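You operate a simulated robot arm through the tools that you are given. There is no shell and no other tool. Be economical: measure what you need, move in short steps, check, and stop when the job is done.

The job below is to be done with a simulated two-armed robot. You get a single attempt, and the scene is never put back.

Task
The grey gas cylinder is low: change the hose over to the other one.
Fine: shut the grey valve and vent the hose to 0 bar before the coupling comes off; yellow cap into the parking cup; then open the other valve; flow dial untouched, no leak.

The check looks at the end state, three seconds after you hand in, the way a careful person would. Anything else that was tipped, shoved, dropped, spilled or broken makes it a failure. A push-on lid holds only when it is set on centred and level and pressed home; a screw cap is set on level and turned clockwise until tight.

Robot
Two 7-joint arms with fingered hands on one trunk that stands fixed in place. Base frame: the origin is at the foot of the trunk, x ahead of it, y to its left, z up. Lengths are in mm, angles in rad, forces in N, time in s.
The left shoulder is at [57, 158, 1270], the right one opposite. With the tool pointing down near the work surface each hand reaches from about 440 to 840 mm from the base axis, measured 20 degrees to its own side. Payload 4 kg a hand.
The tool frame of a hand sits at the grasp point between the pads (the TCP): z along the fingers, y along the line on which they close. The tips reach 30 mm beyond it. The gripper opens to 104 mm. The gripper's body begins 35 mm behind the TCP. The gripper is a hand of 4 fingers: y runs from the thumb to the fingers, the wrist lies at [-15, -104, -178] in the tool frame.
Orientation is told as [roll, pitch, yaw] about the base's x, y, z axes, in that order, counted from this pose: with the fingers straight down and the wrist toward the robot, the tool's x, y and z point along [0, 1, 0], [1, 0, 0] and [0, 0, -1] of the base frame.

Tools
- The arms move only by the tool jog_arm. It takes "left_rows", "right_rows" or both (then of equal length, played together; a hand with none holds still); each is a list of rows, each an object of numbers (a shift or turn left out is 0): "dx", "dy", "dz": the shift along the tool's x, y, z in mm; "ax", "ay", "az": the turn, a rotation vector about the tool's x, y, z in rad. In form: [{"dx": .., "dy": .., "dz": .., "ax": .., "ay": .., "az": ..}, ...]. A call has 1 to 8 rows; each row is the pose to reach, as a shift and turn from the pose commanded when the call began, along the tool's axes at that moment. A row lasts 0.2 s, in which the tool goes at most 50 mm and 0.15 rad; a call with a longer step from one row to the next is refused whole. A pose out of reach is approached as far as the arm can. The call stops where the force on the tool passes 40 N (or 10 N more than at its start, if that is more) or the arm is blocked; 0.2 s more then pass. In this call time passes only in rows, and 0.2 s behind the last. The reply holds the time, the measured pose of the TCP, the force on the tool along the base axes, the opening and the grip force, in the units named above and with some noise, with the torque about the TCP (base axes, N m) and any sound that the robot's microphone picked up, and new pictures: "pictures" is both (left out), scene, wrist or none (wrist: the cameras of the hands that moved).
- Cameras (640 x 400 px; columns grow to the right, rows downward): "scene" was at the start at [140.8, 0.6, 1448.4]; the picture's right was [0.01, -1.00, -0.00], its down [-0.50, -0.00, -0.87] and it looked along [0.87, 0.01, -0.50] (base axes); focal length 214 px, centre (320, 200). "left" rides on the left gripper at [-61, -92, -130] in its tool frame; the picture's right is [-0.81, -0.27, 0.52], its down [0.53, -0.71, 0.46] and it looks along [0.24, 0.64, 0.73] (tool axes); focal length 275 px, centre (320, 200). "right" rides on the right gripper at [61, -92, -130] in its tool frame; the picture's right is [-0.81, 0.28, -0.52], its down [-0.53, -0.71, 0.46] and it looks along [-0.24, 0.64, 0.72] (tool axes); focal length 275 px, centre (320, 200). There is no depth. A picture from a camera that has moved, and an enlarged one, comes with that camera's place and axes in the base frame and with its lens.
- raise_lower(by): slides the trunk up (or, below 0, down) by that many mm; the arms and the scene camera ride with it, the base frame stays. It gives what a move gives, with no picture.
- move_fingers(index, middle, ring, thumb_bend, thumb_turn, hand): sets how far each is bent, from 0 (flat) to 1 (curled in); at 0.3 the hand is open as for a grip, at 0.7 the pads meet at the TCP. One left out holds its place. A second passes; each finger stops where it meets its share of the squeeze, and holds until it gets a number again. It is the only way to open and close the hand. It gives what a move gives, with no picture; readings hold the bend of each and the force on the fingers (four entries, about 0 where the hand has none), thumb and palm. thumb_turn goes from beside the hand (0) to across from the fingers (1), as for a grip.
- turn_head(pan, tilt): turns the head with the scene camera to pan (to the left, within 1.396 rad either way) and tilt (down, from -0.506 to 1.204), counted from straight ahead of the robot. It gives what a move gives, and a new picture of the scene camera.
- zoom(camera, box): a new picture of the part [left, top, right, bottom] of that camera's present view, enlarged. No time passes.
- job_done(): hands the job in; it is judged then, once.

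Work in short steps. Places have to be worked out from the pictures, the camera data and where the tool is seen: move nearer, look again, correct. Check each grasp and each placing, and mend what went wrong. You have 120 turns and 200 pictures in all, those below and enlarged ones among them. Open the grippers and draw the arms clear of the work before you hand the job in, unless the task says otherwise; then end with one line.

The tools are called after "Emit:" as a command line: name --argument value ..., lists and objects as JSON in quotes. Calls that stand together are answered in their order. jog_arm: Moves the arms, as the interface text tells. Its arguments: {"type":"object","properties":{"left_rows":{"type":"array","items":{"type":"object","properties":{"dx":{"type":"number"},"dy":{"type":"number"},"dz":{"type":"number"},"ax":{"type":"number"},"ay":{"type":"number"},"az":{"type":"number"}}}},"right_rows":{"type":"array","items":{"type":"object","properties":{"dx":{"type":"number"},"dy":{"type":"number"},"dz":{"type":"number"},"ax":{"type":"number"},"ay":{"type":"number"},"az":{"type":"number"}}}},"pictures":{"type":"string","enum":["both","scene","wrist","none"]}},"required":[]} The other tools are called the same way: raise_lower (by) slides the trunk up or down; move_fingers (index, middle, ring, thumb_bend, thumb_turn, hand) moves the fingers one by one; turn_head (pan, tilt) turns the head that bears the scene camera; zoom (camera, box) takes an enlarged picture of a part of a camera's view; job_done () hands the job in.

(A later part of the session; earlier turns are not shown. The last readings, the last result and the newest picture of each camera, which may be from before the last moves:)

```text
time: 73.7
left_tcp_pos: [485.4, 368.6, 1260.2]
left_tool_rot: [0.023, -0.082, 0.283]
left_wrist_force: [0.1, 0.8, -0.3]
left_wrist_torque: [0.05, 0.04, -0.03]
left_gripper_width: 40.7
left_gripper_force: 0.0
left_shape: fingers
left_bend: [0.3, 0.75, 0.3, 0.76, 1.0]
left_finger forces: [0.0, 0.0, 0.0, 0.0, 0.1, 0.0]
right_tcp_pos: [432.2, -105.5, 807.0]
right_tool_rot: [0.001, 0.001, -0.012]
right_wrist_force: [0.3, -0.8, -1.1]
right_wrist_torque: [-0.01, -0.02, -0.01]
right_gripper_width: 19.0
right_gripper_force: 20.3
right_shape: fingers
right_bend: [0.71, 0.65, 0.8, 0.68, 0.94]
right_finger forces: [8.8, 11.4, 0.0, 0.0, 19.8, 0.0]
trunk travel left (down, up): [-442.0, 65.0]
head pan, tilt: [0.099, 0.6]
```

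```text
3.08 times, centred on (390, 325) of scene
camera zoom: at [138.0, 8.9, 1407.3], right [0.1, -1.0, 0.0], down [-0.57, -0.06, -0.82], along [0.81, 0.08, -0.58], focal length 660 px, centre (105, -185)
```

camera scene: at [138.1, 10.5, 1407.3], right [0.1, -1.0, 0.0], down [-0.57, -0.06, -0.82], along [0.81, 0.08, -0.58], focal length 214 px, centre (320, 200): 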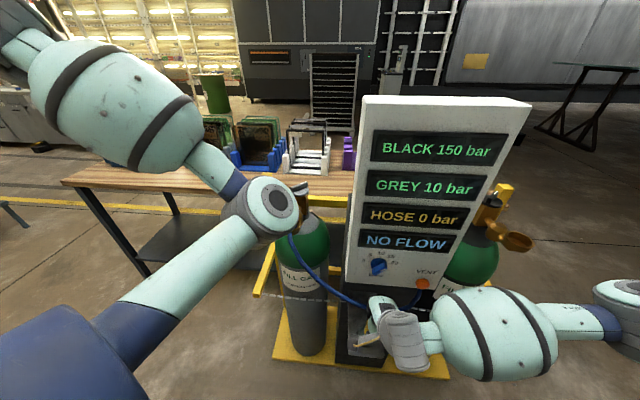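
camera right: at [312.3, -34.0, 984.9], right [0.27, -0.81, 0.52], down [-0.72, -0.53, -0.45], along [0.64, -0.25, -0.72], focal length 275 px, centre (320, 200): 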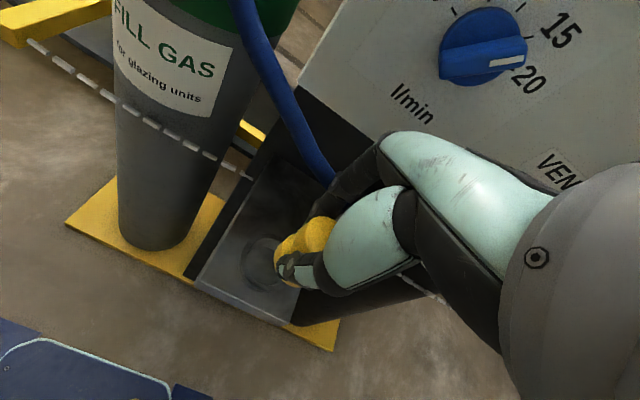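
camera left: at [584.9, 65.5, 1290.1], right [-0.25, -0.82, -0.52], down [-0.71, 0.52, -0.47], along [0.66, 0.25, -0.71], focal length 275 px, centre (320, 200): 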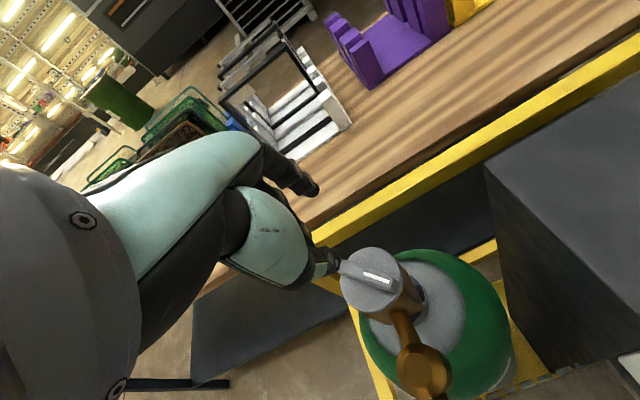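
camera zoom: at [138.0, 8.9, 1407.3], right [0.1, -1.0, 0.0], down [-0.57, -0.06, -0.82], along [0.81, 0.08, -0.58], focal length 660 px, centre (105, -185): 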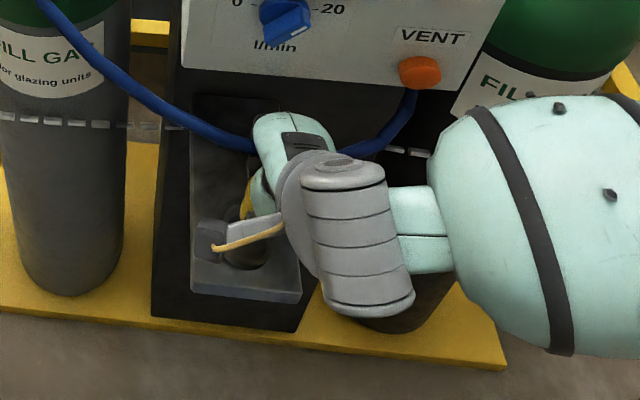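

Refining with the 47 mm cap diameter, the cap axis is at about (429,-103) and the cup at about (428,-94). I'll shift left 9 mm, lower a bit and re-check.

Emit:
jog_arm --right_rows '[{"dx": 5, "dz": 5}, {"dx": 9.5, "dy": -1, "dz": 12}]' --pictures "none"

Emit:
zoom --camera "right" --box '[200, 180, 360, 320]'

```text
time: 74.3
left_tcp_pos: [486.6, 369.6, 1259.8]
left_tool_rot: [0.022, -0.081, 0.285]
left_wrist_force: [0.9, 0.2, 0.5]
left_wrist_torque: [-0.01, 0.0, 0.02]
left_gripper_width: 40.5
left_gripper_force: 0.0
left_shape: fingers
left_bend: [0.3, 0.75, 0.3, 0.76, 1.0]
left_finger forces: [0.0, 0.0, 0.0, 0.0, 0.1, 0.1]
right_tcp_pos: [430.5, -96.1, 792.8]
right_tool_rot: [-0.002, 0.003, -0.014]
right_wrist_force: [-0.7, -0.3, 0.3]
right_wrist_torque: [0.03, -0.01, -0.02]
right_gripper_width: 19.3
right_gripper_force: 20.1
right_shape: fingers
right_bend: [0.71, 0.65, 0.8, 0.68, 0.94]
right_finger forces: [8.9, 11.4, 0.0, 0.0, 19.8, 0.1]
trunk travel left (down, up): [-442.0, 65.0]
head pan, tilt: [0.099, 0.6]
```

```text
2.86 times, centred on (280, 250) of right
camera zoom: at [339.0, -32.9, 924.9], right [0.27, -0.81, 0.52], down [-0.72, -0.52, -0.45], along [0.64, -0.25, -0.72], focal length 786 px, centre (434, 57)
```

zoom: 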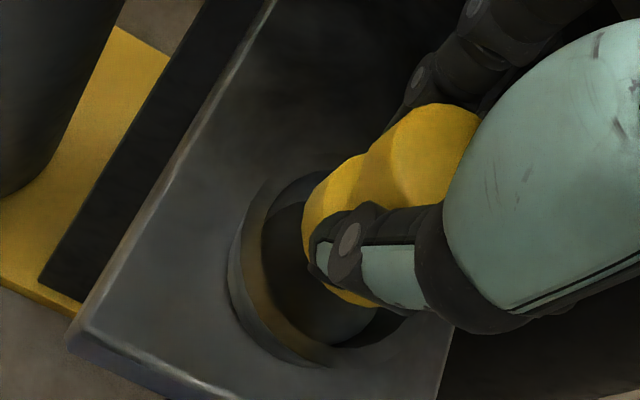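

Close. I'll lower another 10 mm so the cap base is right at rim height, where parallax is small.

Emit:
jog_arm --right_rows '[{"dx": 1.5, "dy": -1, "dz": 5}, {"dx": 2, "dy": -1, "dz": 10}]' --pictures "none"

Emit:
zoom --camera "right" --box '[200, 180, 360, 320]'

```text
time: 74.9
left_tcp_pos: [485.8, 370.0, 1258.4]
left_tool_rot: [0.022, -0.082, 0.285]
left_wrist_force: [0.7, -0.6, -0.1]
left_wrist_torque: [0.01, 0.04, -0.04]
left_gripper_width: 40.7
left_gripper_force: 0.1
left_shape: fingers
left_bend: [0.3, 0.75, 0.3, 0.76, 1.0]
left_finger forces: [0.0, 0.0, 0.1, 0.1, 0.0, 0.0]
right_tcp_pos: [429.7, -95.1, 784.3]
right_tool_rot: [0.0, 0.003, -0.011]
right_wrist_force: [-0.4, 0.1, -1.6]
right_wrist_torque: [-0.01, -0.02, -0.01]
right_gripper_width: 19.1
right_gripper_force: 19.9
right_shape: fingers
right_bend: [0.71, 0.65, 0.8, 0.68, 0.94]
right_finger forces: [9.0, 11.4, 0.0, 0.0, 19.8, 0.0]
trunk travel left (down, up): [-442.0, 65.0]
head pan, tilt: [0.099, 0.6]
```

```text
2.86 times, centred on (280, 250) of right
camera zoom: at [337.6, -30.3, 914.6], right [0.27, -0.81, 0.52], down [-0.72, -0.52, -0.45], along [0.64, -0.25, -0.73], focal length 786 px, centre (434, 57)
```

zoom: 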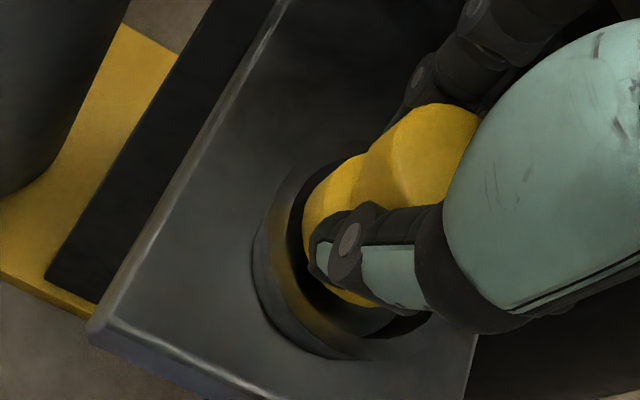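

I'll take a tighter zoom to judge the cap base against the rim.

Emit:
zoom --camera "right" --box '[250, 215, 330, 285]'

Emit:
zoom --camera "scene" --box '[340, 290, 420, 370]'

```text
5.71 times, centred on (290, 250) of right
camera zoom: at [337.6, -30.3, 914.6], right [0.27, -0.81, 0.52], down [-0.72, -0.52, -0.45], along [0.64, -0.25, -0.73], focal length 1573 px, centre (491, -86)
```

zoom: 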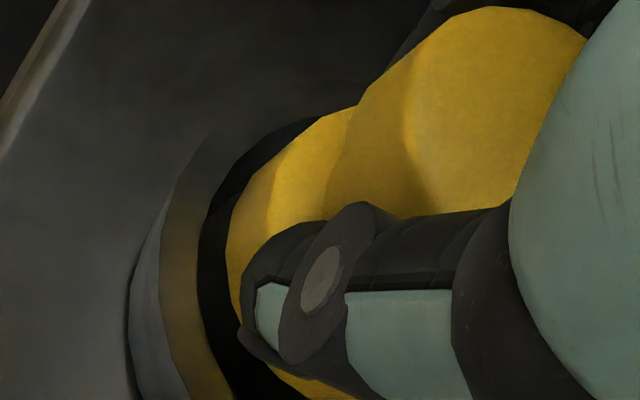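

```text
5.00 times, centred on (380, 330) of scene
camera zoom: at [138.2, 9.1, 1407.3], right [0.1, -1.0, 0.0], down [-0.57, -0.06, -0.82], along [0.81, 0.08, -0.58], focal length 1072 px, centre (20, -450)
```

zoom: 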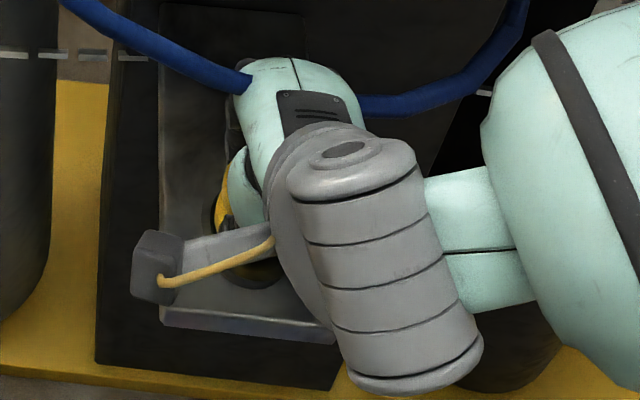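

The outlines look roughly concentric. Lowering in small steps with force watch.

Emit:
jog_arm --right_rows '[{"dz": 3}, {"dz": 6}, {"dz": 9}]' --pictures "none"

Emit:
zoom --camera "right" --box '[220, 190, 340, 300]'

```text
time: 75.7
left_tcp_pos: [484.8, 369.4, 1259.9]
left_tool_rot: [0.02, -0.083, 0.284]
left_wrist_force: [0.9, 0.2, 0.1]
left_wrist_torque: [0.05, 0.0, 0.01]
left_gripper_width: 40.7
left_gripper_force: 0.0
left_shape: fingers
left_bend: [0.3, 0.75, 0.3, 0.76, 1.0]
left_finger forces: [0.1, 0.0, 0.1, 0.1, 0.0, 0.0]
right_tcp_pos: [428.7, -93.7, 775.2]
right_tool_rot: [0.0, -0.001, -0.012]
right_wrist_force: [0.4, -1.0, 0.1]
right_wrist_torque: [-0.06, -0.03, 0.01]
right_gripper_width: 19.1
right_gripper_force: 21.1
right_shape: fingers
right_bend: [0.71, 0.65, 0.8, 0.68, 0.94]
right_finger forces: [8.9, 13.2, 0.0, 0.0, 19.5, 0.0]
trunk travel left (down, up): [-442.0, 65.0]
head pan, tilt: [0.099, 0.6]
```

```text
3.64 times, centred on (280, 245) of right
camera zoom: at [337.8, -30.8, 905.6], right [0.27, -0.81, 0.52], down [-0.72, -0.52, -0.45], along [0.64, -0.25, -0.73], focal length 1001 px, centre (466, 36)
```

zoom: 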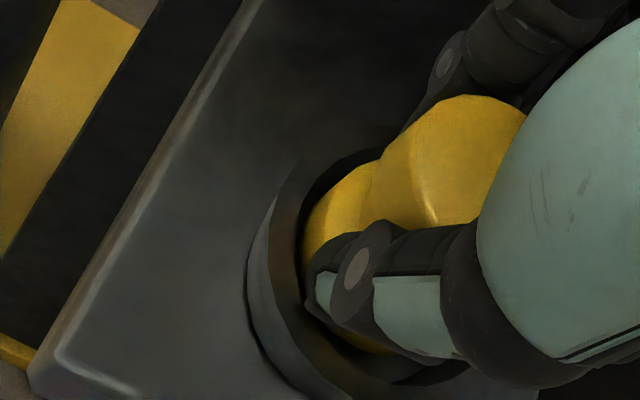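

Still no contact and it looks centred. Continuing down until it touches.

Emit:
jog_arm --right_rows '[{"dz": 3}, {"dz": 6}, {"dz": 9}, {"dz": 12}]' --pictures "none"

Emit:
zoom --camera "right" --box '[220, 190, 340, 300]'

```text
time: 76.7
left_tcp_pos: [472.5, 376.2, 1266.4]
left_tool_rot: [0.038, -0.116, 0.302]
left_wrist_force: [0.0, 0.2, -0.2]
left_wrist_torque: [0.0, -0.02, 0.0]
left_gripper_width: 40.6
left_gripper_force: 0.2
left_shape: fingers
left_bend: [0.3, 0.75, 0.3, 0.76, 1.0]
left_finger forces: [0.0, 0.0, 0.0, 0.0, 0.1, 0.0]
right_tcp_pos: [424.4, -93.9, 771.1]
right_tool_rot: [0.001, -0.018, -0.018]
right_wrist_force: [7.2, -5.4, 3.5]
right_wrist_torque: [-0.15, -0.26, -0.01]
right_gripper_width: 18.7
right_gripper_force: 28.4
right_shape: fingers
right_bend: [0.71, 0.63, 0.8, 0.7, 0.94]
right_finger forces: [13.1, 25.2, 0.0, 0.0, 19.0, 0.0]
trunk travel left (down, up): [-442.0, 65.0]
head pan, tilt: [0.099, 0.6]
stopped in row 4 (right hand): the force on the tool passed its limit at 45 N (the readings are from after the stop); the commanded pose is now the measured one
```

```text
3.64 times, centred on (280, 245) of right
camera zoom: at [331.3, -30.7, 900.6], right [0.25, -0.82, 0.52], down [-0.71, -0.52, -0.47], along [0.65, -0.26, -0.71], focal length 1001 px, centre (466, 36)
```

zoom: 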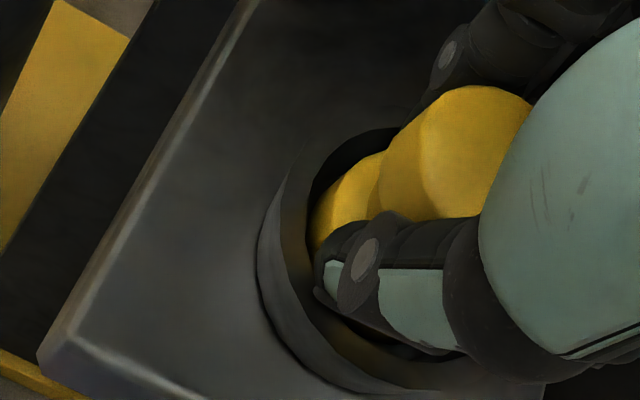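

Contact made. I'll inspect closely to see whether the base is in the cup or on the rim.

Emit:
zoom --camera "right" --box '[255, 205, 325, 265]'

Emit:
zoom --camera "scene" --box '[350, 290, 400, 350]'

```text
6.67 times, centred on (290, 235) of right
camera zoom: at [331.3, -30.7, 900.6], right [0.25, -0.82, 0.52], down [-0.71, -0.52, -0.47], along [0.65, -0.26, -0.71], focal length 1835 px, centre (520, -33)
```

zoom: 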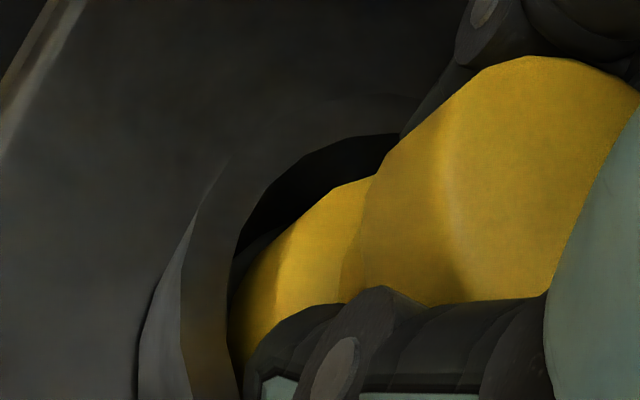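

```text
6.67 times, centred on (375, 320) of scene
camera zoom: at [139.3, 8.9, 1407.0], right [0.1, -1.0, 0.0], down [-0.57, -0.06, -0.82], along [0.81, 0.08, -0.58], focal length 1430 px, centre (-47, -600)
```

zoom: 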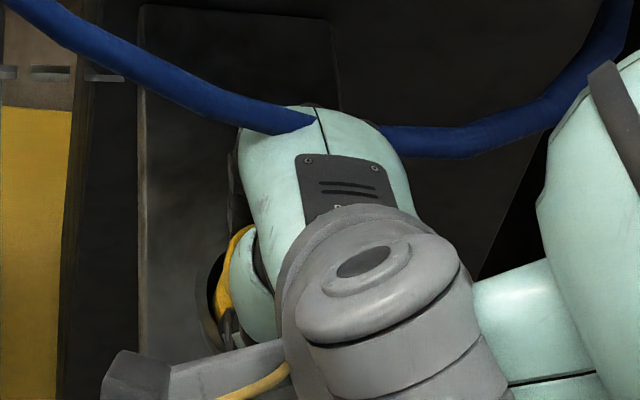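

The base sits inside the cup wall and doesn't overlap the rim. Releasing the fingers moderately and checking.

Emit:
move_fingers --hand "right" --index 0.48 --middle 0.48 --ring 0.48 --thumb_bend 0.48

Emit:
zoom --camera "right" --box '[220, 190, 340, 300]'

```text
time: 77.7
left_tcp_pos: [471.2, 375.8, 1265.8]
left_tool_rot: [0.038, -0.117, 0.302]
left_wrist_force: [-0.1, -0.6, -1.0]
left_wrist_torque: [0.03, 0.01, -0.01]
left_gripper_width: 40.7
left_gripper_force: 0.0
left_shape: fingers
left_bend: [0.3, 0.75, 0.3, 0.76, 1.0]
left_finger forces: [0.1, 0.0, 0.0, 0.1, 0.0, 0.1]
right_tcp_pos: [421.1, -93.5, 771.8]
right_tool_rot: [0.002, -0.018, -0.018]
right_wrist_force: [-0.3, -0.9, -0.6]
right_wrist_torque: [0.0, 0.0, -0.02]
right_gripper_width: 56.7
right_gripper_force: 0.1
right_shape: fingers
right_bend: [0.48, 0.48, 0.48, 0.48, 0.97]
right_finger forces: [0.0, 0.0, 0.0, 0.0, 0.0, 0.0]
trunk travel left (down, up): [-442.0, 65.0]
head pan, tilt: [0.099, 0.6]
```

```text
3.64 times, centred on (280, 245) of right
camera zoom: at [328.4, -30.1, 901.1], right [0.25, -0.82, 0.52], down [-0.71, -0.52, -0.47], along [0.65, -0.25, -0.71], focal length 1001 px, centre (466, 36)
```

zoom: 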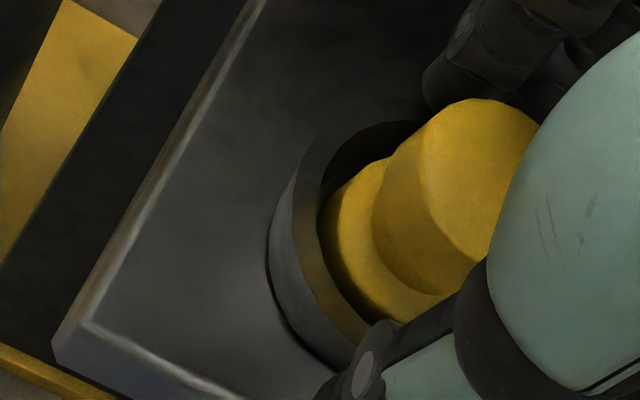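

The cap is standing upright in the cup. I'll open a little more and raise straight up.

Emit:
move_fingers --hand "right" --index 0.38 --middle 0.38 --ring 0.38 --thumb_bend 0.42

Emit:
jog_arm --right_rows '[{"dz": -15, "dy": 2}, {"dz": -35, "dy": 2}, {"dz": -55, "dy": 0}, {"dz": -70, "dy": -15}, {"dz": -75, "dy": -30}]' --pictures "both"

```text
time: 78.7
left_tcp_pos: [472.3, 375.4, 1267.7]
left_tool_rot: [0.04, -0.115, 0.302]
left_wrist_force: [0.4, -0.3, -0.2]
left_wrist_torque: [0.03, 0.0, 0.01]
left_gripper_width: 40.8
left_gripper_force: 0.0
left_shape: fingers
left_bend: [0.3, 0.75, 0.3, 0.76, 1.0]
left_finger forces: [0.1, 0.0, 0.0, 0.0, 0.0, 0.1]
right_tcp_pos: [422.5, -93.5, 770.8]
right_tool_rot: [0.003, -0.016, -0.015]
right_wrist_force: [-0.8, -0.6, 0.5]
right_wrist_torque: [-0.01, 0.0, -0.03]
right_gripper_width: 77.6
right_gripper_force: 0.0
right_shape: fingers
right_bend: [0.38, 0.38, 0.38, 0.42, 0.97]
right_finger forces: [0.0, 0.0, 0.0, 0.0, 0.1, 0.0]
trunk travel left (down, up): [-442.0, 65.0]
head pan, tilt: [0.099, 0.6]
```

```text
time: 79.9
left_tcp_pos: [472.2, 375.8, 1265.5]
left_tool_rot: [0.037, -0.116, 0.302]
left_wrist_force: [0.0, -0.1, 0.3]
left_wrist_torque: [0.03, -0.01, 0.02]
left_gripper_width: 40.8
left_gripper_force: 0.0
left_shape: fingers
left_bend: [0.3, 0.75, 0.3, 0.76, 1.0]
left_finger forces: [0.0, 0.0, 0.0, 0.0, 0.1, 0.1]
right_tcp_pos: [389.9, -94.0, 847.5]
right_tool_rot: [0.004, -0.019, -0.014]
right_wrist_force: [-0.1, 0.4, -0.4]
right_wrist_torque: [-0.01, -0.01, 0.0]
right_gripper_width: 77.6
right_gripper_force: 0.0
right_shape: fingers
right_bend: [0.38, 0.38, 0.38, 0.42, 0.97]
right_finger forces: [0.0, 0.0, 0.0, 0.1, 0.1, 0.0]
trunk travel left (down, up): [-442.0, 65.0]
head pan, tilt: [0.099, 0.6]
camera scene: at [137.4, 8.6, 1407.4], right [0.1, -1.0, 0.0], down [-0.57, -0.06, -0.82], along [0.81, 0.08, -0.58], focal length 214 px, centre (320, 200)
camera right: at [297.4, -30.8, 975.8], right [0.25, -0.82, 0.52], down [-0.71, -0.52, -0.47], along [0.66, -0.25, -0.71], focal length 275 px, centre (320, 200)
```

scene: 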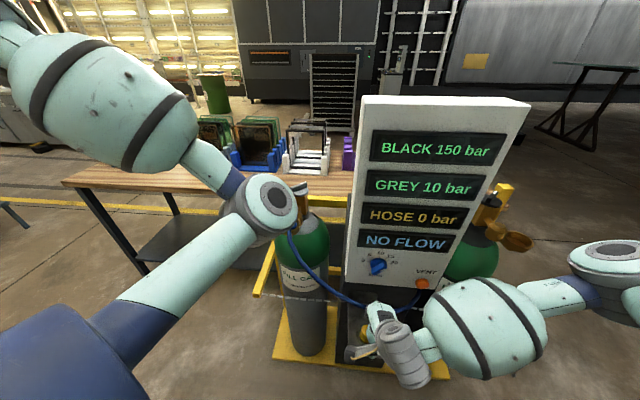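
right: 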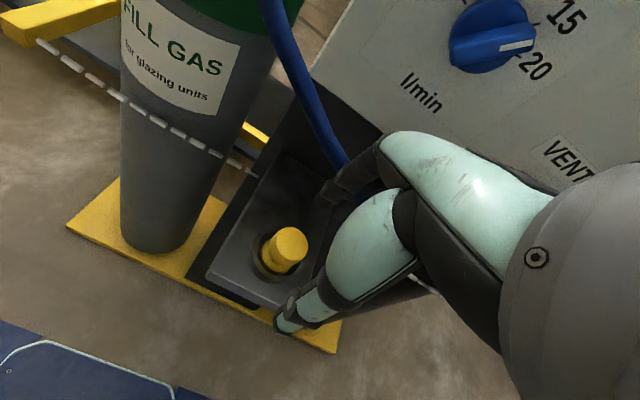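

The cap is parked upright. Now I'll move the left arm out of the way of the coupling, since its elbow is in front of it.

Emit:
jog_arm --left_rows '[{"dx": 30, "dy": -5, "dz": 10}, {"dx": 65, "dy": -10, "dz": 30}, {"dx": 100, "dy": -20, "dz": 55}, {"dx": 135, "dy": -30, "dz": 80}, {"dx": 165, "dy": -40, "dz": 110}, {"dx": 190, "dy": -50, "dz": 140}]' --pictures "scene"

```text
time: 81.3
left_tcp_pos: [380.9, 545.7, 1125.2]
left_tool_rot: [0.015, -0.097, 0.284]
left_wrist_force: [-0.7, 0.0, 0.1]
left_wrist_torque: [-0.01, -0.02, 0.0]
left_gripper_width: 40.7
left_gripper_force: 0.1
left_shape: fingers
left_bend: [0.3, 0.75, 0.3, 0.76, 1.0]
left_finger forces: [0.1, 0.1, 0.0, 0.1, 0.0, 0.0]
right_tcp_pos: [390.1, -92.8, 846.0]
right_tool_rot: [0.001, -0.018, -0.013]
right_wrist_force: [0.9, 0.3, -0.3]
right_wrist_torque: [-0.02, -0.02, 0.04]
right_gripper_width: 77.7
right_gripper_force: 0.0
right_shape: fingers
right_bend: [0.38, 0.38, 0.38, 0.42, 0.97]
right_finger forces: [0.0, 0.0, 0.0, 0.0, 0.0, 0.0]
trunk travel left (down, up): [-442.0, 65.0]
head pan, tilt: [0.099, 0.6]
camera scene: at [137.8, 10.2, 1407.3], right [0.1, -1.0, 0.0], down [-0.57, -0.06, -0.82], along [0.81, 0.08, -0.58], focal length 214 px, centre (320, 200)
```

scene: 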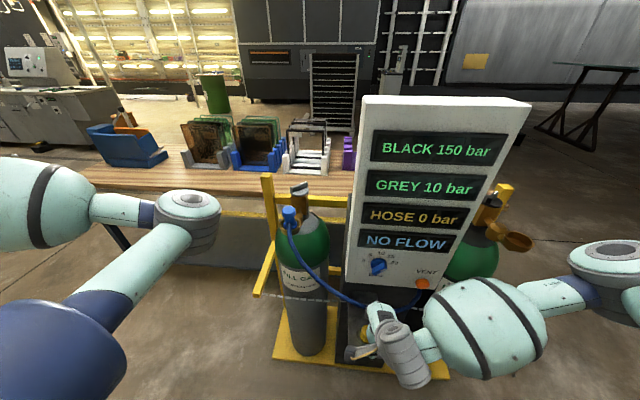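

The left arm is clear. Taking the right hand left and up in front of the grey cylinder.

Emit:
jog_arm --right_rows '[{"dx": 45}, {"dx": 92}, {"dx": 138, "dz": -5}, {"dx": 182, "dz": -20}, {"dx": 218, "dz": -50}, {"dx": 222, "dz": -98}, {"dx": 222, "dz": -147}, {"dx": 222, "dz": -196}]' --pictures "none"

Emit:
jog_arm --right_rows '[{"dz": -48}, {"dz": -96}, {"dz": -135, "dy": 20}, {"dz": -150, "dy": 60}, {"dz": -150, "dy": 105}]' --pictures "both"

```text
time: 83.1
left_tcp_pos: [381.4, 545.0, 1124.8]
left_tool_rot: [0.018, -0.096, 0.284]
left_wrist_force: [0.5, 0.2, -0.1]
left_wrist_torque: [-0.01, 0.0, 0.0]
left_gripper_width: 40.9
left_gripper_force: 0.0
left_shape: fingers
left_bend: [0.3, 0.75, 0.3, 0.76, 1.0]
left_finger forces: [0.0, 0.0, 0.0, 0.1, 0.0, 0.1]
right_tcp_pos: [388.5, 128.9, 1043.4]
right_tool_rot: [0.002, -0.019, -0.013]
right_wrist_force: [0.2, -0.3, -0.1]
right_wrist_torque: [0.0, -0.03, 0.03]
right_gripper_width: 77.7
right_gripper_force: 0.0
right_shape: fingers
right_bend: [0.38, 0.38, 0.38, 0.42, 0.97]
right_finger forces: [0.0, 0.1, 0.0, 0.0, 0.0, 0.0]
trunk travel left (down, up): [-442.0, 65.0]
head pan, tilt: [0.099, 0.6]
```

```text
time: 84.3
left_tcp_pos: [381.7, 544.3, 1124.2]
left_tool_rot: [0.018, -0.094, 0.284]
left_wrist_force: [-0.4, 0.0, 0.0]
left_wrist_torque: [-0.01, 0.01, -0.04]
left_gripper_width: 40.5
left_gripper_force: 0.0
left_shape: fingers
left_bend: [0.3, 0.75, 0.3, 0.76, 1.0]
left_finger forces: [0.0, 0.0, 0.0, 0.0, 0.0, 0.0]
right_tcp_pos: [493.5, 127.3, 1196.2]
right_tool_rot: [0.002, -0.02, -0.014]
right_wrist_force: [0.6, 0.1, -0.4]
right_wrist_torque: [0.02, 0.0, -0.03]
right_gripper_width: 77.6
right_gripper_force: 0.0
right_shape: fingers
right_bend: [0.38, 0.38, 0.38, 0.42, 0.97]
right_finger forces: [0.1, 0.1, 0.0, 0.0, 0.0, 0.1]
trunk travel left (down, up): [-442.0, 65.0]
head pan, tilt: [0.099, 0.6]
camera scene: at [139.1, 9.0, 1407.2], right [0.1, -1.0, 0.0], down [-0.57, -0.06, -0.82], along [0.81, 0.08, -0.58], focal length 214 px, centre (320, 200)
camera right: at [400.5, 190.0, 1324.1], right [0.26, -0.81, 0.52], down [-0.71, -0.52, -0.47], along [0.66, -0.25, -0.71], focal length 275 px, centre (320, 200)
```

scene: 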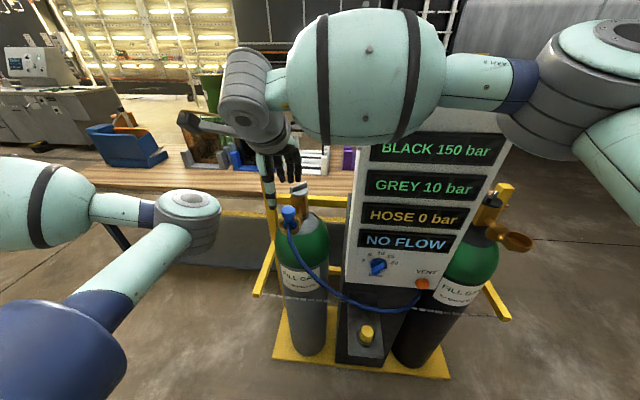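
right: 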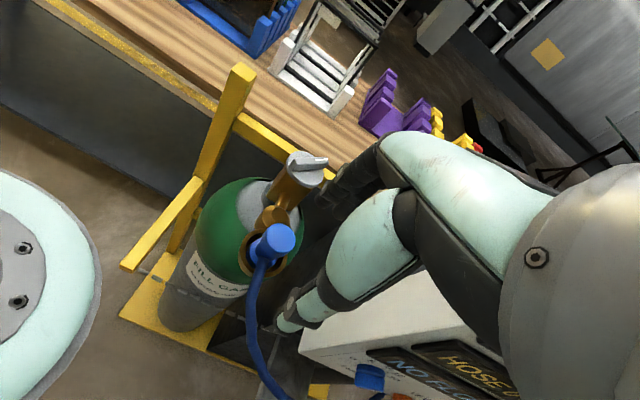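

The coupling's top is about (549,130,1080). I'll move above it with a 60 mm opening and check.

Emit:
move_fingers --hand "right" --index 0.46 --middle 0.46 --ring 0.46 --thumb_bend 0.46

Emit:
jog_arm --right_rows '[{"dy": 28, "ax": 0.02}, {"dy": 56, "dz": 20, "ax": 0.02}, {"dy": 57, "dx": 1, "dz": 55, "ax": 0.02}, {"dy": 57, "dx": 1, "dz": 72, "ax": 0.02}]' --pictures "none"

Emit:
zoom --camera "right" --box '[200, 160, 400, 340]'

Emit:
zoom --camera "scene" --box '[240, 140, 340, 250]'

```text
time: 85.3
left_tcp_pos: [381.1, 543.8, 1124.7]
left_tool_rot: [0.019, -0.095, 0.282]
left_wrist_force: [-0.4, 0.1, -0.4]
left_wrist_torque: [-0.01, 0.04, -0.04]
left_gripper_width: 40.7
left_gripper_force: 0.1
left_shape: fingers
left_bend: [0.3, 0.75, 0.3, 0.76, 1.0]
left_finger forces: [0.0, 0.0, 0.0, 0.0, 0.0, 0.0]
right_tcp_pos: [493.4, 126.6, 1195.6]
right_tool_rot: [0.001, -0.019, -0.014]
right_wrist_force: [-0.8, 0.1, -0.3]
right_wrist_torque: [-0.01, 0.0, -0.02]
right_gripper_width: 63.2
right_gripper_force: 0.0
right_shape: fingers
right_bend: [0.46, 0.46, 0.46, 0.46, 0.97]
right_finger forces: [0.1, 0.1, 0.1, 0.1, 0.1, 0.0]
trunk travel left (down, up): [-442.0, 65.0]
head pan, tilt: [0.099, 0.6]
```

```text
time: 86.3
left_tcp_pos: [380.7, 543.4, 1124.3]
left_tool_rot: [0.017, -0.097, 0.285]
left_wrist_force: [0.2, 0.5, 0.7]
left_wrist_torque: [0.01, -0.02, -0.01]
left_gripper_width: 40.8
left_gripper_force: 0.0
left_shape: fingers
left_bend: [0.3, 0.75, 0.3, 0.76, 1.0]
left_finger forces: [0.1, 0.1, 0.0, 0.0, 0.0, 0.0]
right_tcp_pos: [551.5, 128.0, 1123.5]
right_tool_rot: [0.001, -0.001, -0.014]
right_wrist_force: [0.4, -1.1, 0.0]
right_wrist_torque: [0.0, -0.03, -0.01]
right_gripper_width: 63.0
right_gripper_force: 0.2
right_shape: fingers
right_bend: [0.46, 0.46, 0.46, 0.46, 0.97]
right_finger forces: [0.0, 0.1, 0.0, 0.0, 0.0, 0.0]
trunk travel left (down, up): [-442.0, 65.0]
head pan, tilt: [0.099, 0.6]
```

```text
2.22 times, centred on (300, 250) of right
camera zoom: at [460.0, 190.7, 1254.8], right [0.26, -0.82, 0.52], down [-0.72, -0.52, -0.46], along [0.64, -0.25, -0.72], focal length 612 px, centre (364, 89)
```

zoom: 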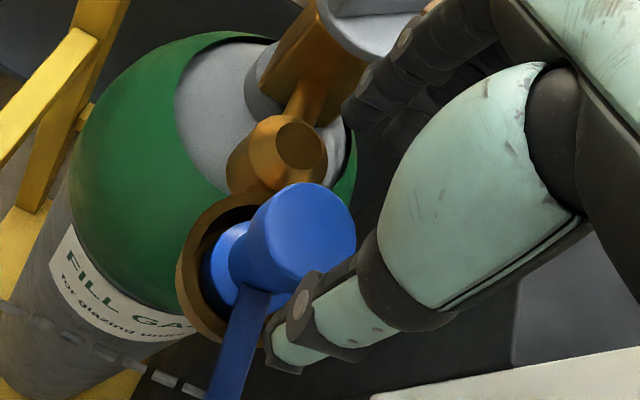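

```text
3.64 times, centred on (290, 195) of scene
camera zoom: at [137.9, 9.0, 1407.4], right [0.1, -1.0, 0.0], down [-0.57, -0.06, -0.82], along [0.81, 0.08, -0.58], focal length 780 px, centre (429, 218)
```

zoom: 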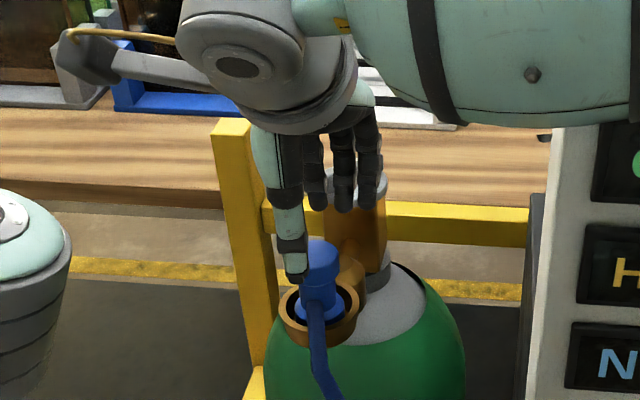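

The hose leaves the neck on the near side. I'll centre (+3 mm y) and lower so the fingertips are at neck height, then close.

Emit:
jog_arm --right_rows '[{"dx": 3, "dz": 15}, {"dx": 3, "dz": 30}, {"dx": 3, "dz": 44}]' --pictures "none"

Emit:
move_fingers --hand "right" --index 0.8 --middle 0.8 --ring 0.8 --thumb_bend 0.8

Emit:
zoom --camera "right" --box '[200, 160, 400, 340]'

Emit:
zoom --camera "scene" --box '[240, 140, 340, 250]'

```text
time: 87.1
left_tcp_pos: [381.4, 542.8, 1125.5]
left_tool_rot: [0.018, -0.095, 0.283]
left_wrist_force: [-0.6, 0.2, -0.5]
left_wrist_torque: [0.0, 0.0, 0.01]
left_gripper_width: 40.7
left_gripper_force: 0.0
left_shape: fingers
left_bend: [0.3, 0.75, 0.3, 0.76, 1.0]
left_finger forces: [0.1, 0.0, 0.0, 0.1, 0.1, 0.1]
right_tcp_pos: [552.3, 129.9, 1079.0]
right_tool_rot: [0.003, 0.0, -0.013]
right_wrist_force: [0.3, 0.0, -0.3]
right_wrist_torque: [0.0, 0.01, 0.01]
right_gripper_width: 63.0
right_gripper_force: 0.0
right_shape: fingers
right_bend: [0.46, 0.46, 0.46, 0.46, 0.97]
right_finger forces: [0.1, 0.1, 0.1, 0.0, 0.1, 0.0]
trunk travel left (down, up): [-442.0, 65.0]
head pan, tilt: [0.099, 0.6]
```

```text
time: 88.1
left_tcp_pos: [380.9, 542.3, 1125.6]
left_tool_rot: [0.018, -0.094, 0.283]
left_wrist_force: [-0.2, -0.3, 1.0]
left_wrist_torque: [0.0, -0.01, 0.01]
left_gripper_width: 40.9
left_gripper_force: 0.1
left_shape: fingers
left_bend: [0.3, 0.75, 0.3, 0.76, 1.0]
left_finger forces: [0.0, 0.0, 0.0, 0.1, 0.1, 0.1]
right_tcp_pos: [549.5, 129.9, 1079.5]
right_tool_rot: [0.002, 0.002, -0.012]
right_wrist_force: [-3.6, -2.1, -9.1]
right_wrist_torque: [-0.1, -0.14, 0.13]
right_gripper_width: 17.8
right_gripper_force: 17.8
right_shape: fingers
right_bend: [0.61, 0.65, 0.8, 0.65, 0.97]
right_finger forces: [8.4, 7.4, 0.0, 0.0, 20.6, 0.0]
trunk travel left (down, up): [-442.0, 65.0]
head pan, tilt: [0.099, 0.6]
```

```text
2.22 times, centred on (300, 250) of right
camera zoom: at [459.9, 193.7, 1209.6], right [0.27, -0.81, 0.52], down [-0.72, -0.52, -0.45], along [0.64, -0.25, -0.73], focal length 612 px, centre (364, 89)
```

zoom: 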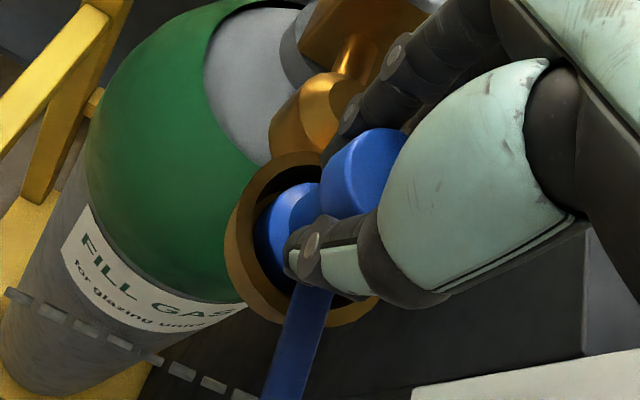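

```text
3.64 times, centred on (290, 195) of scene
camera zoom: at [138.3, 8.7, 1407.3], right [0.1, -1.0, 0.0], down [-0.57, -0.06, -0.82], along [0.81, 0.08, -0.58], focal length 780 px, centre (429, 218)
```

zoom: 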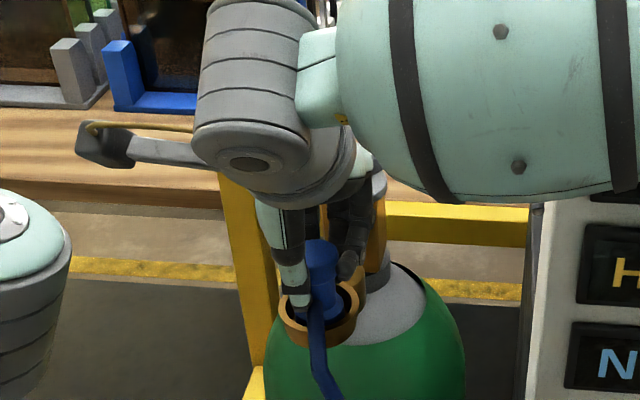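

Gripped on the neck (18 mm, about 20 N). With the hose at 0 bar, I'll pull straight up.

Emit:
jog_arm --right_rows '[{"dz": -4}, {"dz": -9}, {"dz": -15}, {"dz": -25}, {"dz": -38}]' --pictures "scene"

Emit:
zoom --camera "right" --box '[200, 160, 400, 340]'

```text
time: 89.3
left_tcp_pos: [381.1, 544.6, 1124.1]
left_tool_rot: [0.017, -0.097, 0.285]
left_wrist_force: [-0.2, 0.8, 0.8]
left_wrist_torque: [0.0, 0.0, -0.01]
left_gripper_width: 40.8
left_gripper_force: 0.1
left_shape: fingers
left_bend: [0.3, 0.75, 0.3, 0.76, 1.0]
left_finger forces: [0.1, 0.0, 0.1, 0.0, 0.0, 0.1]
right_tcp_pos: [551.1, 130.4, 1117.7]
right_tool_rot: [0.001, 0.001, -0.013]
right_wrist_force: [-0.8, 0.3, -1.2]
right_wrist_torque: [0.04, -0.02, 0.05]
right_gripper_width: 16.7
right_gripper_force: 16.4
right_shape: fingers
right_bend: [0.6, 0.65, 0.8, 0.69, 0.95]
right_finger forces: [9.7, 7.1, 0.0, 0.0, 16.7, 0.0]
trunk travel left (down, up): [-442.0, 65.0]
head pan, tilt: [0.099, 0.6]
camera scene: at [137.7, 9.0, 1407.4], right [0.1, -1.0, 0.0], down [-0.57, -0.06, -0.82], along [0.81, 0.08, -0.58], focal length 214 px, centre (320, 200)
```

scene: 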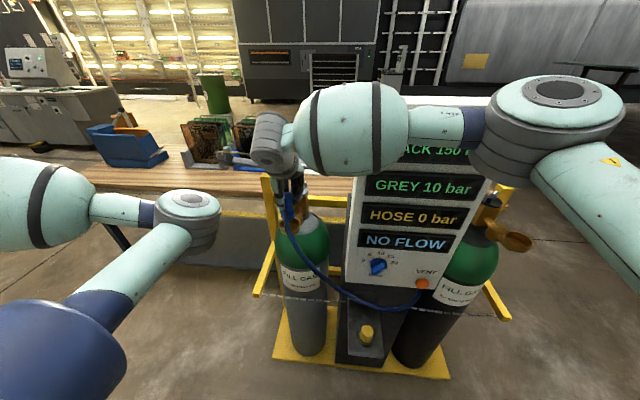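

```text
2.22 times, centred on (300, 250) of right
camera zoom: at [459.8, 193.2, 1249.3], right [0.26, -0.81, 0.52], down [-0.72, -0.52, -0.46], along [0.64, -0.25, -0.73], focal length 612 px, centre (364, 89)
```

zoom: 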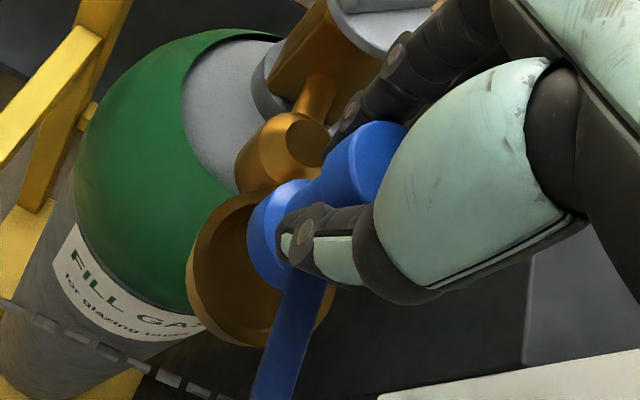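

The coupling is off and held. I'll retrace the clear path: back, down in front, right past the panel, then up to the black cylinder.

Emit:
jog_arm --right_rows '[{"dy": -40, "dz": -5}, {"dy": -85, "dz": -5}, {"dy": -125, "dz": 10}, {"dy": -148, "dz": 45}, {"dy": -150, "dz": 90}, {"dy": -150, "dz": 135}, {"dy": -150, "dz": 180, "dx": -10}, {"dy": -150, "dz": 215, "dx": -40}]' --pictures "scene"

```text
time: 91.1
left_tcp_pos: [380.9, 543.3, 1124.4]
left_tool_rot: [0.018, -0.095, 0.284]
left_wrist_force: [-0.1, 0.1, -0.6]
left_wrist_torque: [0.03, 0.01, 0.0]
left_gripper_width: 40.7
left_gripper_force: 0.1
left_shape: fingers
left_bend: [0.3, 0.75, 0.3, 0.76, 1.0]
left_finger forces: [0.1, 0.0, 0.0, 0.1, 0.0, 0.0]
right_tcp_pos: [401.2, 90.9, 901.3]
right_tool_rot: [0.004, 0.001, -0.012]
right_wrist_force: [0.1, -0.5, -0.8]
right_wrist_torque: [-0.01, -0.02, 0.0]
right_gripper_width: 16.6
right_gripper_force: 17.5
right_shape: fingers
right_bend: [0.6, 0.65, 0.8, 0.69, 0.95]
right_finger forces: [9.6, 7.4, 0.0, 0.0, 16.7, 0.0]
trunk travel left (down, up): [-442.0, 65.0]
head pan, tilt: [0.099, 0.6]
camera scene: at [138.5, 7.3, 1407.3], right [0.1, -1.0, 0.0], down [-0.57, -0.05, -0.82], along [0.81, 0.08, -0.58], focal length 214 px, centre (320, 200)
```

scene: 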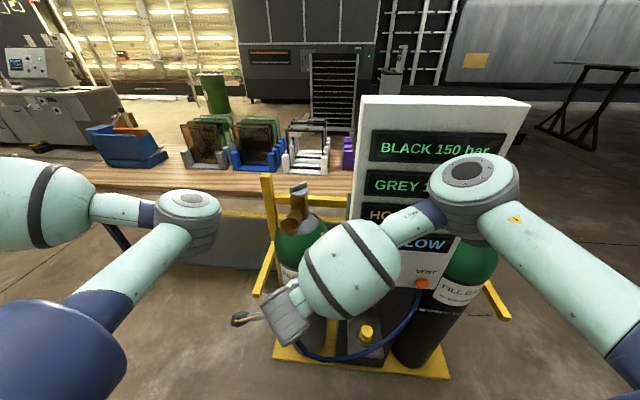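

Continuing to the right at this height, in front of the parked cap.

Emit:
jog_arm --right_rows '[{"dx": -48, "dz": 10}, {"dx": -96, "dz": 15}, {"dx": -144, "dz": 15}, {"dx": -192, "dz": 15}, {"dx": -240, "dz": 15}, {"dx": -288, "dz": 15}, {"dx": -336, "dz": 15}, {"dx": -384, "dz": 15}]' --pictures "scene"

```text
time: 92.9
left_tcp_pos: [379.9, 542.4, 1126.5]
left_tool_rot: [0.018, -0.099, 0.286]
left_wrist_force: [-0.8, -0.1, 0.4]
left_wrist_torque: [0.04, -0.01, 0.01]
left_gripper_width: 40.8
left_gripper_force: 0.0
left_shape: fingers
left_bend: [0.3, 0.75, 0.3, 0.76, 1.0]
left_finger forces: [0.0, 0.0, 0.0, 0.0, 0.0, 0.0]
right_tcp_pos: [393.7, -291.0, 886.4]
right_tool_rot: [0.004, -0.003, -0.013]
right_wrist_force: [0.3, 0.1, 0.3]
right_wrist_torque: [0.04, 0.01, -0.02]
right_gripper_width: 16.0
right_gripper_force: 17.2
right_shape: fingers
right_bend: [0.6, 0.65, 0.8, 0.69, 0.94]
right_finger forces: [9.7, 8.0, 0.0, 0.0, 16.6, 0.0]
trunk travel left (down, up): [-442.0, 65.0]
head pan, tilt: [0.099, 0.6]
camera scene: at [135.7, 7.7, 1407.6], right [0.1, -1.0, 0.0], down [-0.57, -0.06, -0.82], along [0.81, 0.08, -0.57], focal length 214 px, centre (320, 200)
```

scene: 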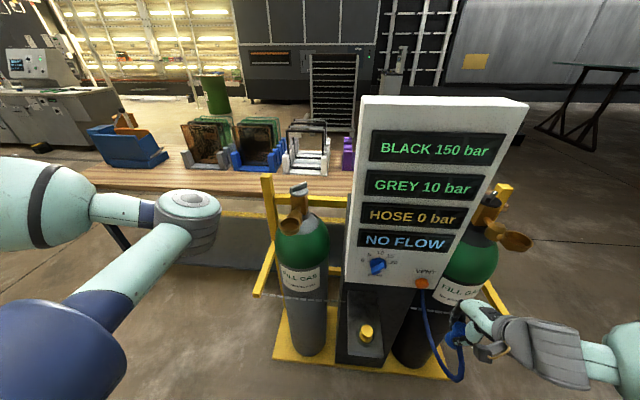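

All good; the parked cap is undisturbed. Now up and forward to above the black outlet.

Emit:
jog_arm --right_rows '[{"dx": -35, "dy": 3, "dz": -20}, {"dx": -70, "dy": 6, "dz": -50}, {"dx": -105, "dy": 6, "dz": -82}, {"dx": -130, "dy": 6, "dz": -122}, {"dx": -139, "dy": 12, "dz": -165}, {"dx": -139, "dy": 25, "dz": -208}, {"dx": -139, "dy": 50, "dz": -242}, {"dx": -139, "dy": 95, "dz": -255}]' --pictures "none"

Emit:
jog_arm --right_rows '[{"dy": 30}, {"dy": 60}]' --pictures "both"

Emit:
zoom --camera "right" --box '[180, 160, 380, 340]'

```text
time: 94.7
left_tcp_pos: [385.2, 543.6, 1125.1]
left_tool_rot: [0.017, -0.092, 0.282]
left_wrist_force: [0.1, 0.4, 1.2]
left_wrist_torque: [0.01, 0.03, -0.01]
left_gripper_width: 40.7
left_gripper_force: 0.1
left_shape: fingers
left_bend: [0.3, 0.75, 0.3, 0.76, 1.0]
left_finger forces: [0.0, 0.0, 0.1, 0.1, 0.0, 0.0]
right_tcp_pos: [492.3, -432.2, 1139.9]
right_tool_rot: [0.003, 0.008, -0.012]
right_wrist_force: [1.0, -0.7, -0.3]
right_wrist_torque: [0.04, 0.05, 0.0]
right_gripper_width: 16.0
right_gripper_force: 18.4
right_shape: fingers
right_bend: [0.6, 0.66, 0.8, 0.7, 0.94]
right_finger forces: [9.7, 8.9, 0.1, 0.1, 16.8, 0.1]
trunk travel left (down, up): [-442.0, 65.0]
head pan, tilt: [0.099, 0.6]
```

```text
time: 95.3
left_tcp_pos: [383.7, 543.6, 1124.4]
left_tool_rot: [0.017, -0.092, 0.283]
left_wrist_force: [-0.3, 0.5, -0.1]
left_wrist_torque: [0.0, 0.02, 0.01]
left_gripper_width: 40.4
left_gripper_force: 0.1
left_shape: fingers
left_bend: [0.3, 0.75, 0.3, 0.76, 1.0]
left_finger forces: [0.0, 0.0, 0.0, 0.0, 0.1, 0.1]
right_tcp_pos: [552.5, -432.2, 1139.3]
right_tool_rot: [0.003, 0.005, -0.012]
right_wrist_force: [0.0, 0.2, -1.8]
right_wrist_torque: [0.0, 0.04, 0.01]
right_gripper_width: 15.6
right_gripper_force: 17.4
right_shape: fingers
right_bend: [0.6, 0.66, 0.8, 0.7, 0.94]
right_finger forces: [9.9, 9.0, 0.1, 0.0, 16.7, 0.0]
trunk travel left (down, up): [-442.0, 65.0]
head pan, tilt: [0.099, 0.6]
camera scene: at [141.7, 9.0, 1406.9], right [0.1, -1.0, 0.0], down [-0.58, -0.06, -0.82], along [0.81, 0.08, -0.58], focal length 214 px, centre (320, 200)
camera right: at [461.4, -368.4, 1270.8], right [0.27, -0.81, 0.51], down [-0.72, -0.52, -0.45], along [0.64, -0.25, -0.73], focal length 275 px, centre (320, 200)
```

scene: 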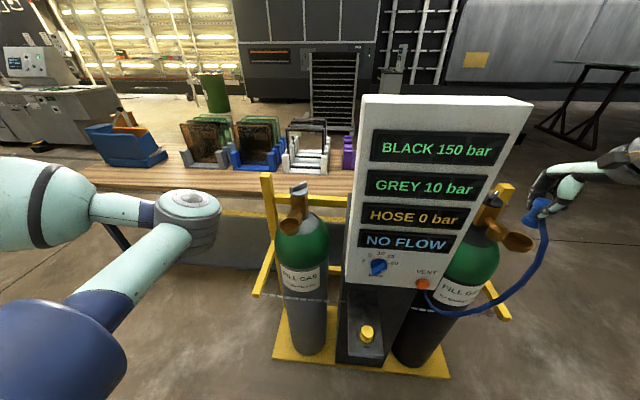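
right: 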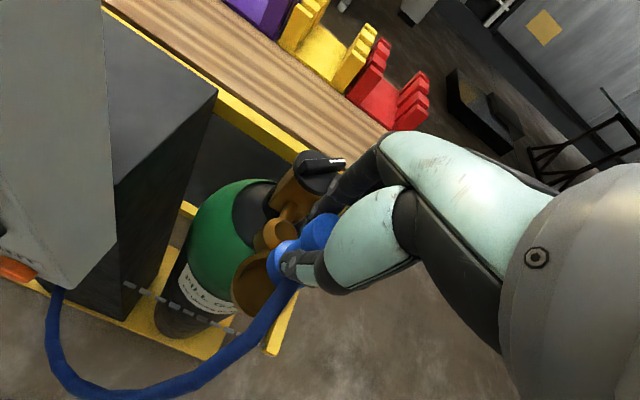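

```text
2.22 times, centred on (280, 250) of right
camera zoom: at [461.4, -368.4, 1270.8], right [0.27, -0.81, 0.51], down [-0.72, -0.52, -0.45], along [0.64, -0.25, -0.73], focal length 612 px, centre (409, 89)
```

zoom: 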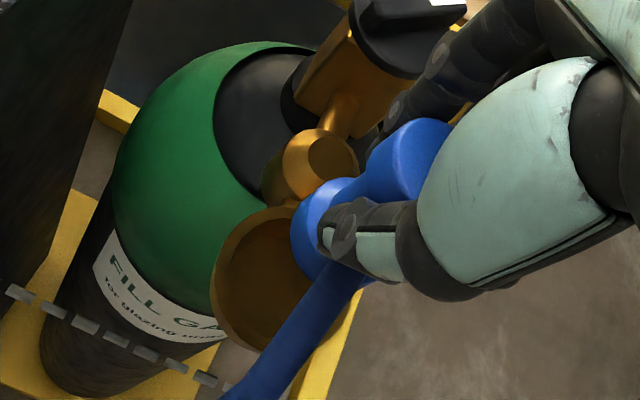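

By comparison with the same view over the grey outlet, I need about +1 mm x and +3.5 mm y. Correcting and lowering part way.

Emit:
jog_arm --right_rows '[{"dx": 3.5, "dy": 1, "dz": 8}, {"dx": 3.5, "dy": 1, "dz": 22}]' --pictures "none"

Emit:
zoom --camera "right" --box '[200, 160, 400, 340]'

```text
time: 95.9
left_tcp_pos: [383.3, 544.1, 1125.1]
left_tool_rot: [0.016, -0.094, 0.285]
left_wrist_force: [0.6, -0.7, -0.3]
left_wrist_torque: [0.02, 0.03, -0.01]
left_gripper_width: 40.7
left_gripper_force: 0.1
left_shape: fingers
left_bend: [0.3, 0.75, 0.3, 0.76, 1.0]
left_finger forces: [0.0, 0.0, 0.0, 0.0, 0.0, 0.0]
right_tcp_pos: [551.7, -429.1, 1119.4]
right_tool_rot: [0.003, 0.004, -0.012]
right_wrist_force: [1.1, 0.1, -0.2]
right_wrist_torque: [-0.01, 0.0, -0.01]
right_gripper_width: 15.7
right_gripper_force: 17.9
right_shape: fingers
right_bend: [0.6, 0.66, 0.8, 0.7, 0.94]
right_finger forces: [9.8, 9.1, 0.1, 0.0, 16.7, 0.0]
trunk travel left (down, up): [-442.0, 65.0]
head pan, tilt: [0.099, 0.6]
```

```text
2.22 times, centred on (300, 250) of right
camera zoom: at [460.0, -365.5, 1249.9], right [0.27, -0.81, 0.52], down [-0.72, -0.52, -0.45], along [0.64, -0.25, -0.73], focal length 612 px, centre (364, 89)
```

zoom: 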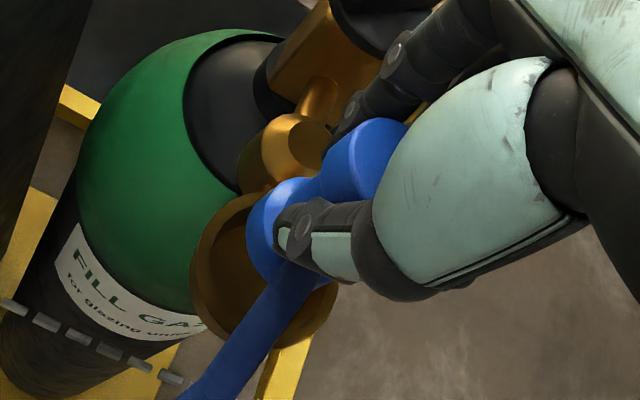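

This view now matches the grey-outlet view after lift to within about 1 mm. Descending straight down in small steps.

Emit:
jog_arm --right_rows '[{"dz": 10}, {"dz": 20}, {"dz": 28}, {"dz": 34}, {"dz": 39}]' --pictures "none"

Emit:
zoom --camera "right" --box '[200, 160, 400, 340]'

```text
time: 97.1
left_tcp_pos: [381.9, 542.8, 1125.5]
left_tool_rot: [0.017, -0.094, 0.284]
left_wrist_force: [0.4, 0.4, 0.5]
left_wrist_torque: [-0.01, 0.01, 0.01]
left_gripper_width: 40.5
left_gripper_force: 0.1
left_shape: fingers
left_bend: [0.3, 0.75, 0.3, 0.76, 1.0]
left_finger forces: [0.0, 0.0, 0.1, 0.1, 0.0, 0.1]
right_tcp_pos: [550.5, -429.4, 1081.7]
right_tool_rot: [0.003, 0.001, -0.013]
right_wrist_force: [1.3, -2.3, 0.6]
right_wrist_torque: [-0.11, -0.03, -0.02]
right_gripper_width: 15.9
right_gripper_force: 18.8
right_shape: fingers
right_bend: [0.6, 0.66, 0.8, 0.7, 0.94]
right_finger forces: [9.7, 11.5, 0.0, 0.1, 16.2, 0.0]
trunk travel left (down, up): [-442.0, 65.0]
head pan, tilt: [0.099, 0.6]
```

```text
2.22 times, centred on (300, 250) of right
camera zoom: at [459.2, -366.4, 1211.2], right [0.27, -0.81, 0.52], down [-0.72, -0.52, -0.45], along [0.64, -0.25, -0.73], focal length 612 px, centre (364, 89)
```

zoom: 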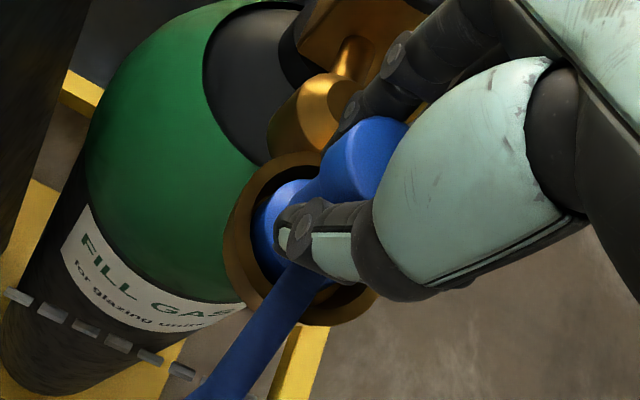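

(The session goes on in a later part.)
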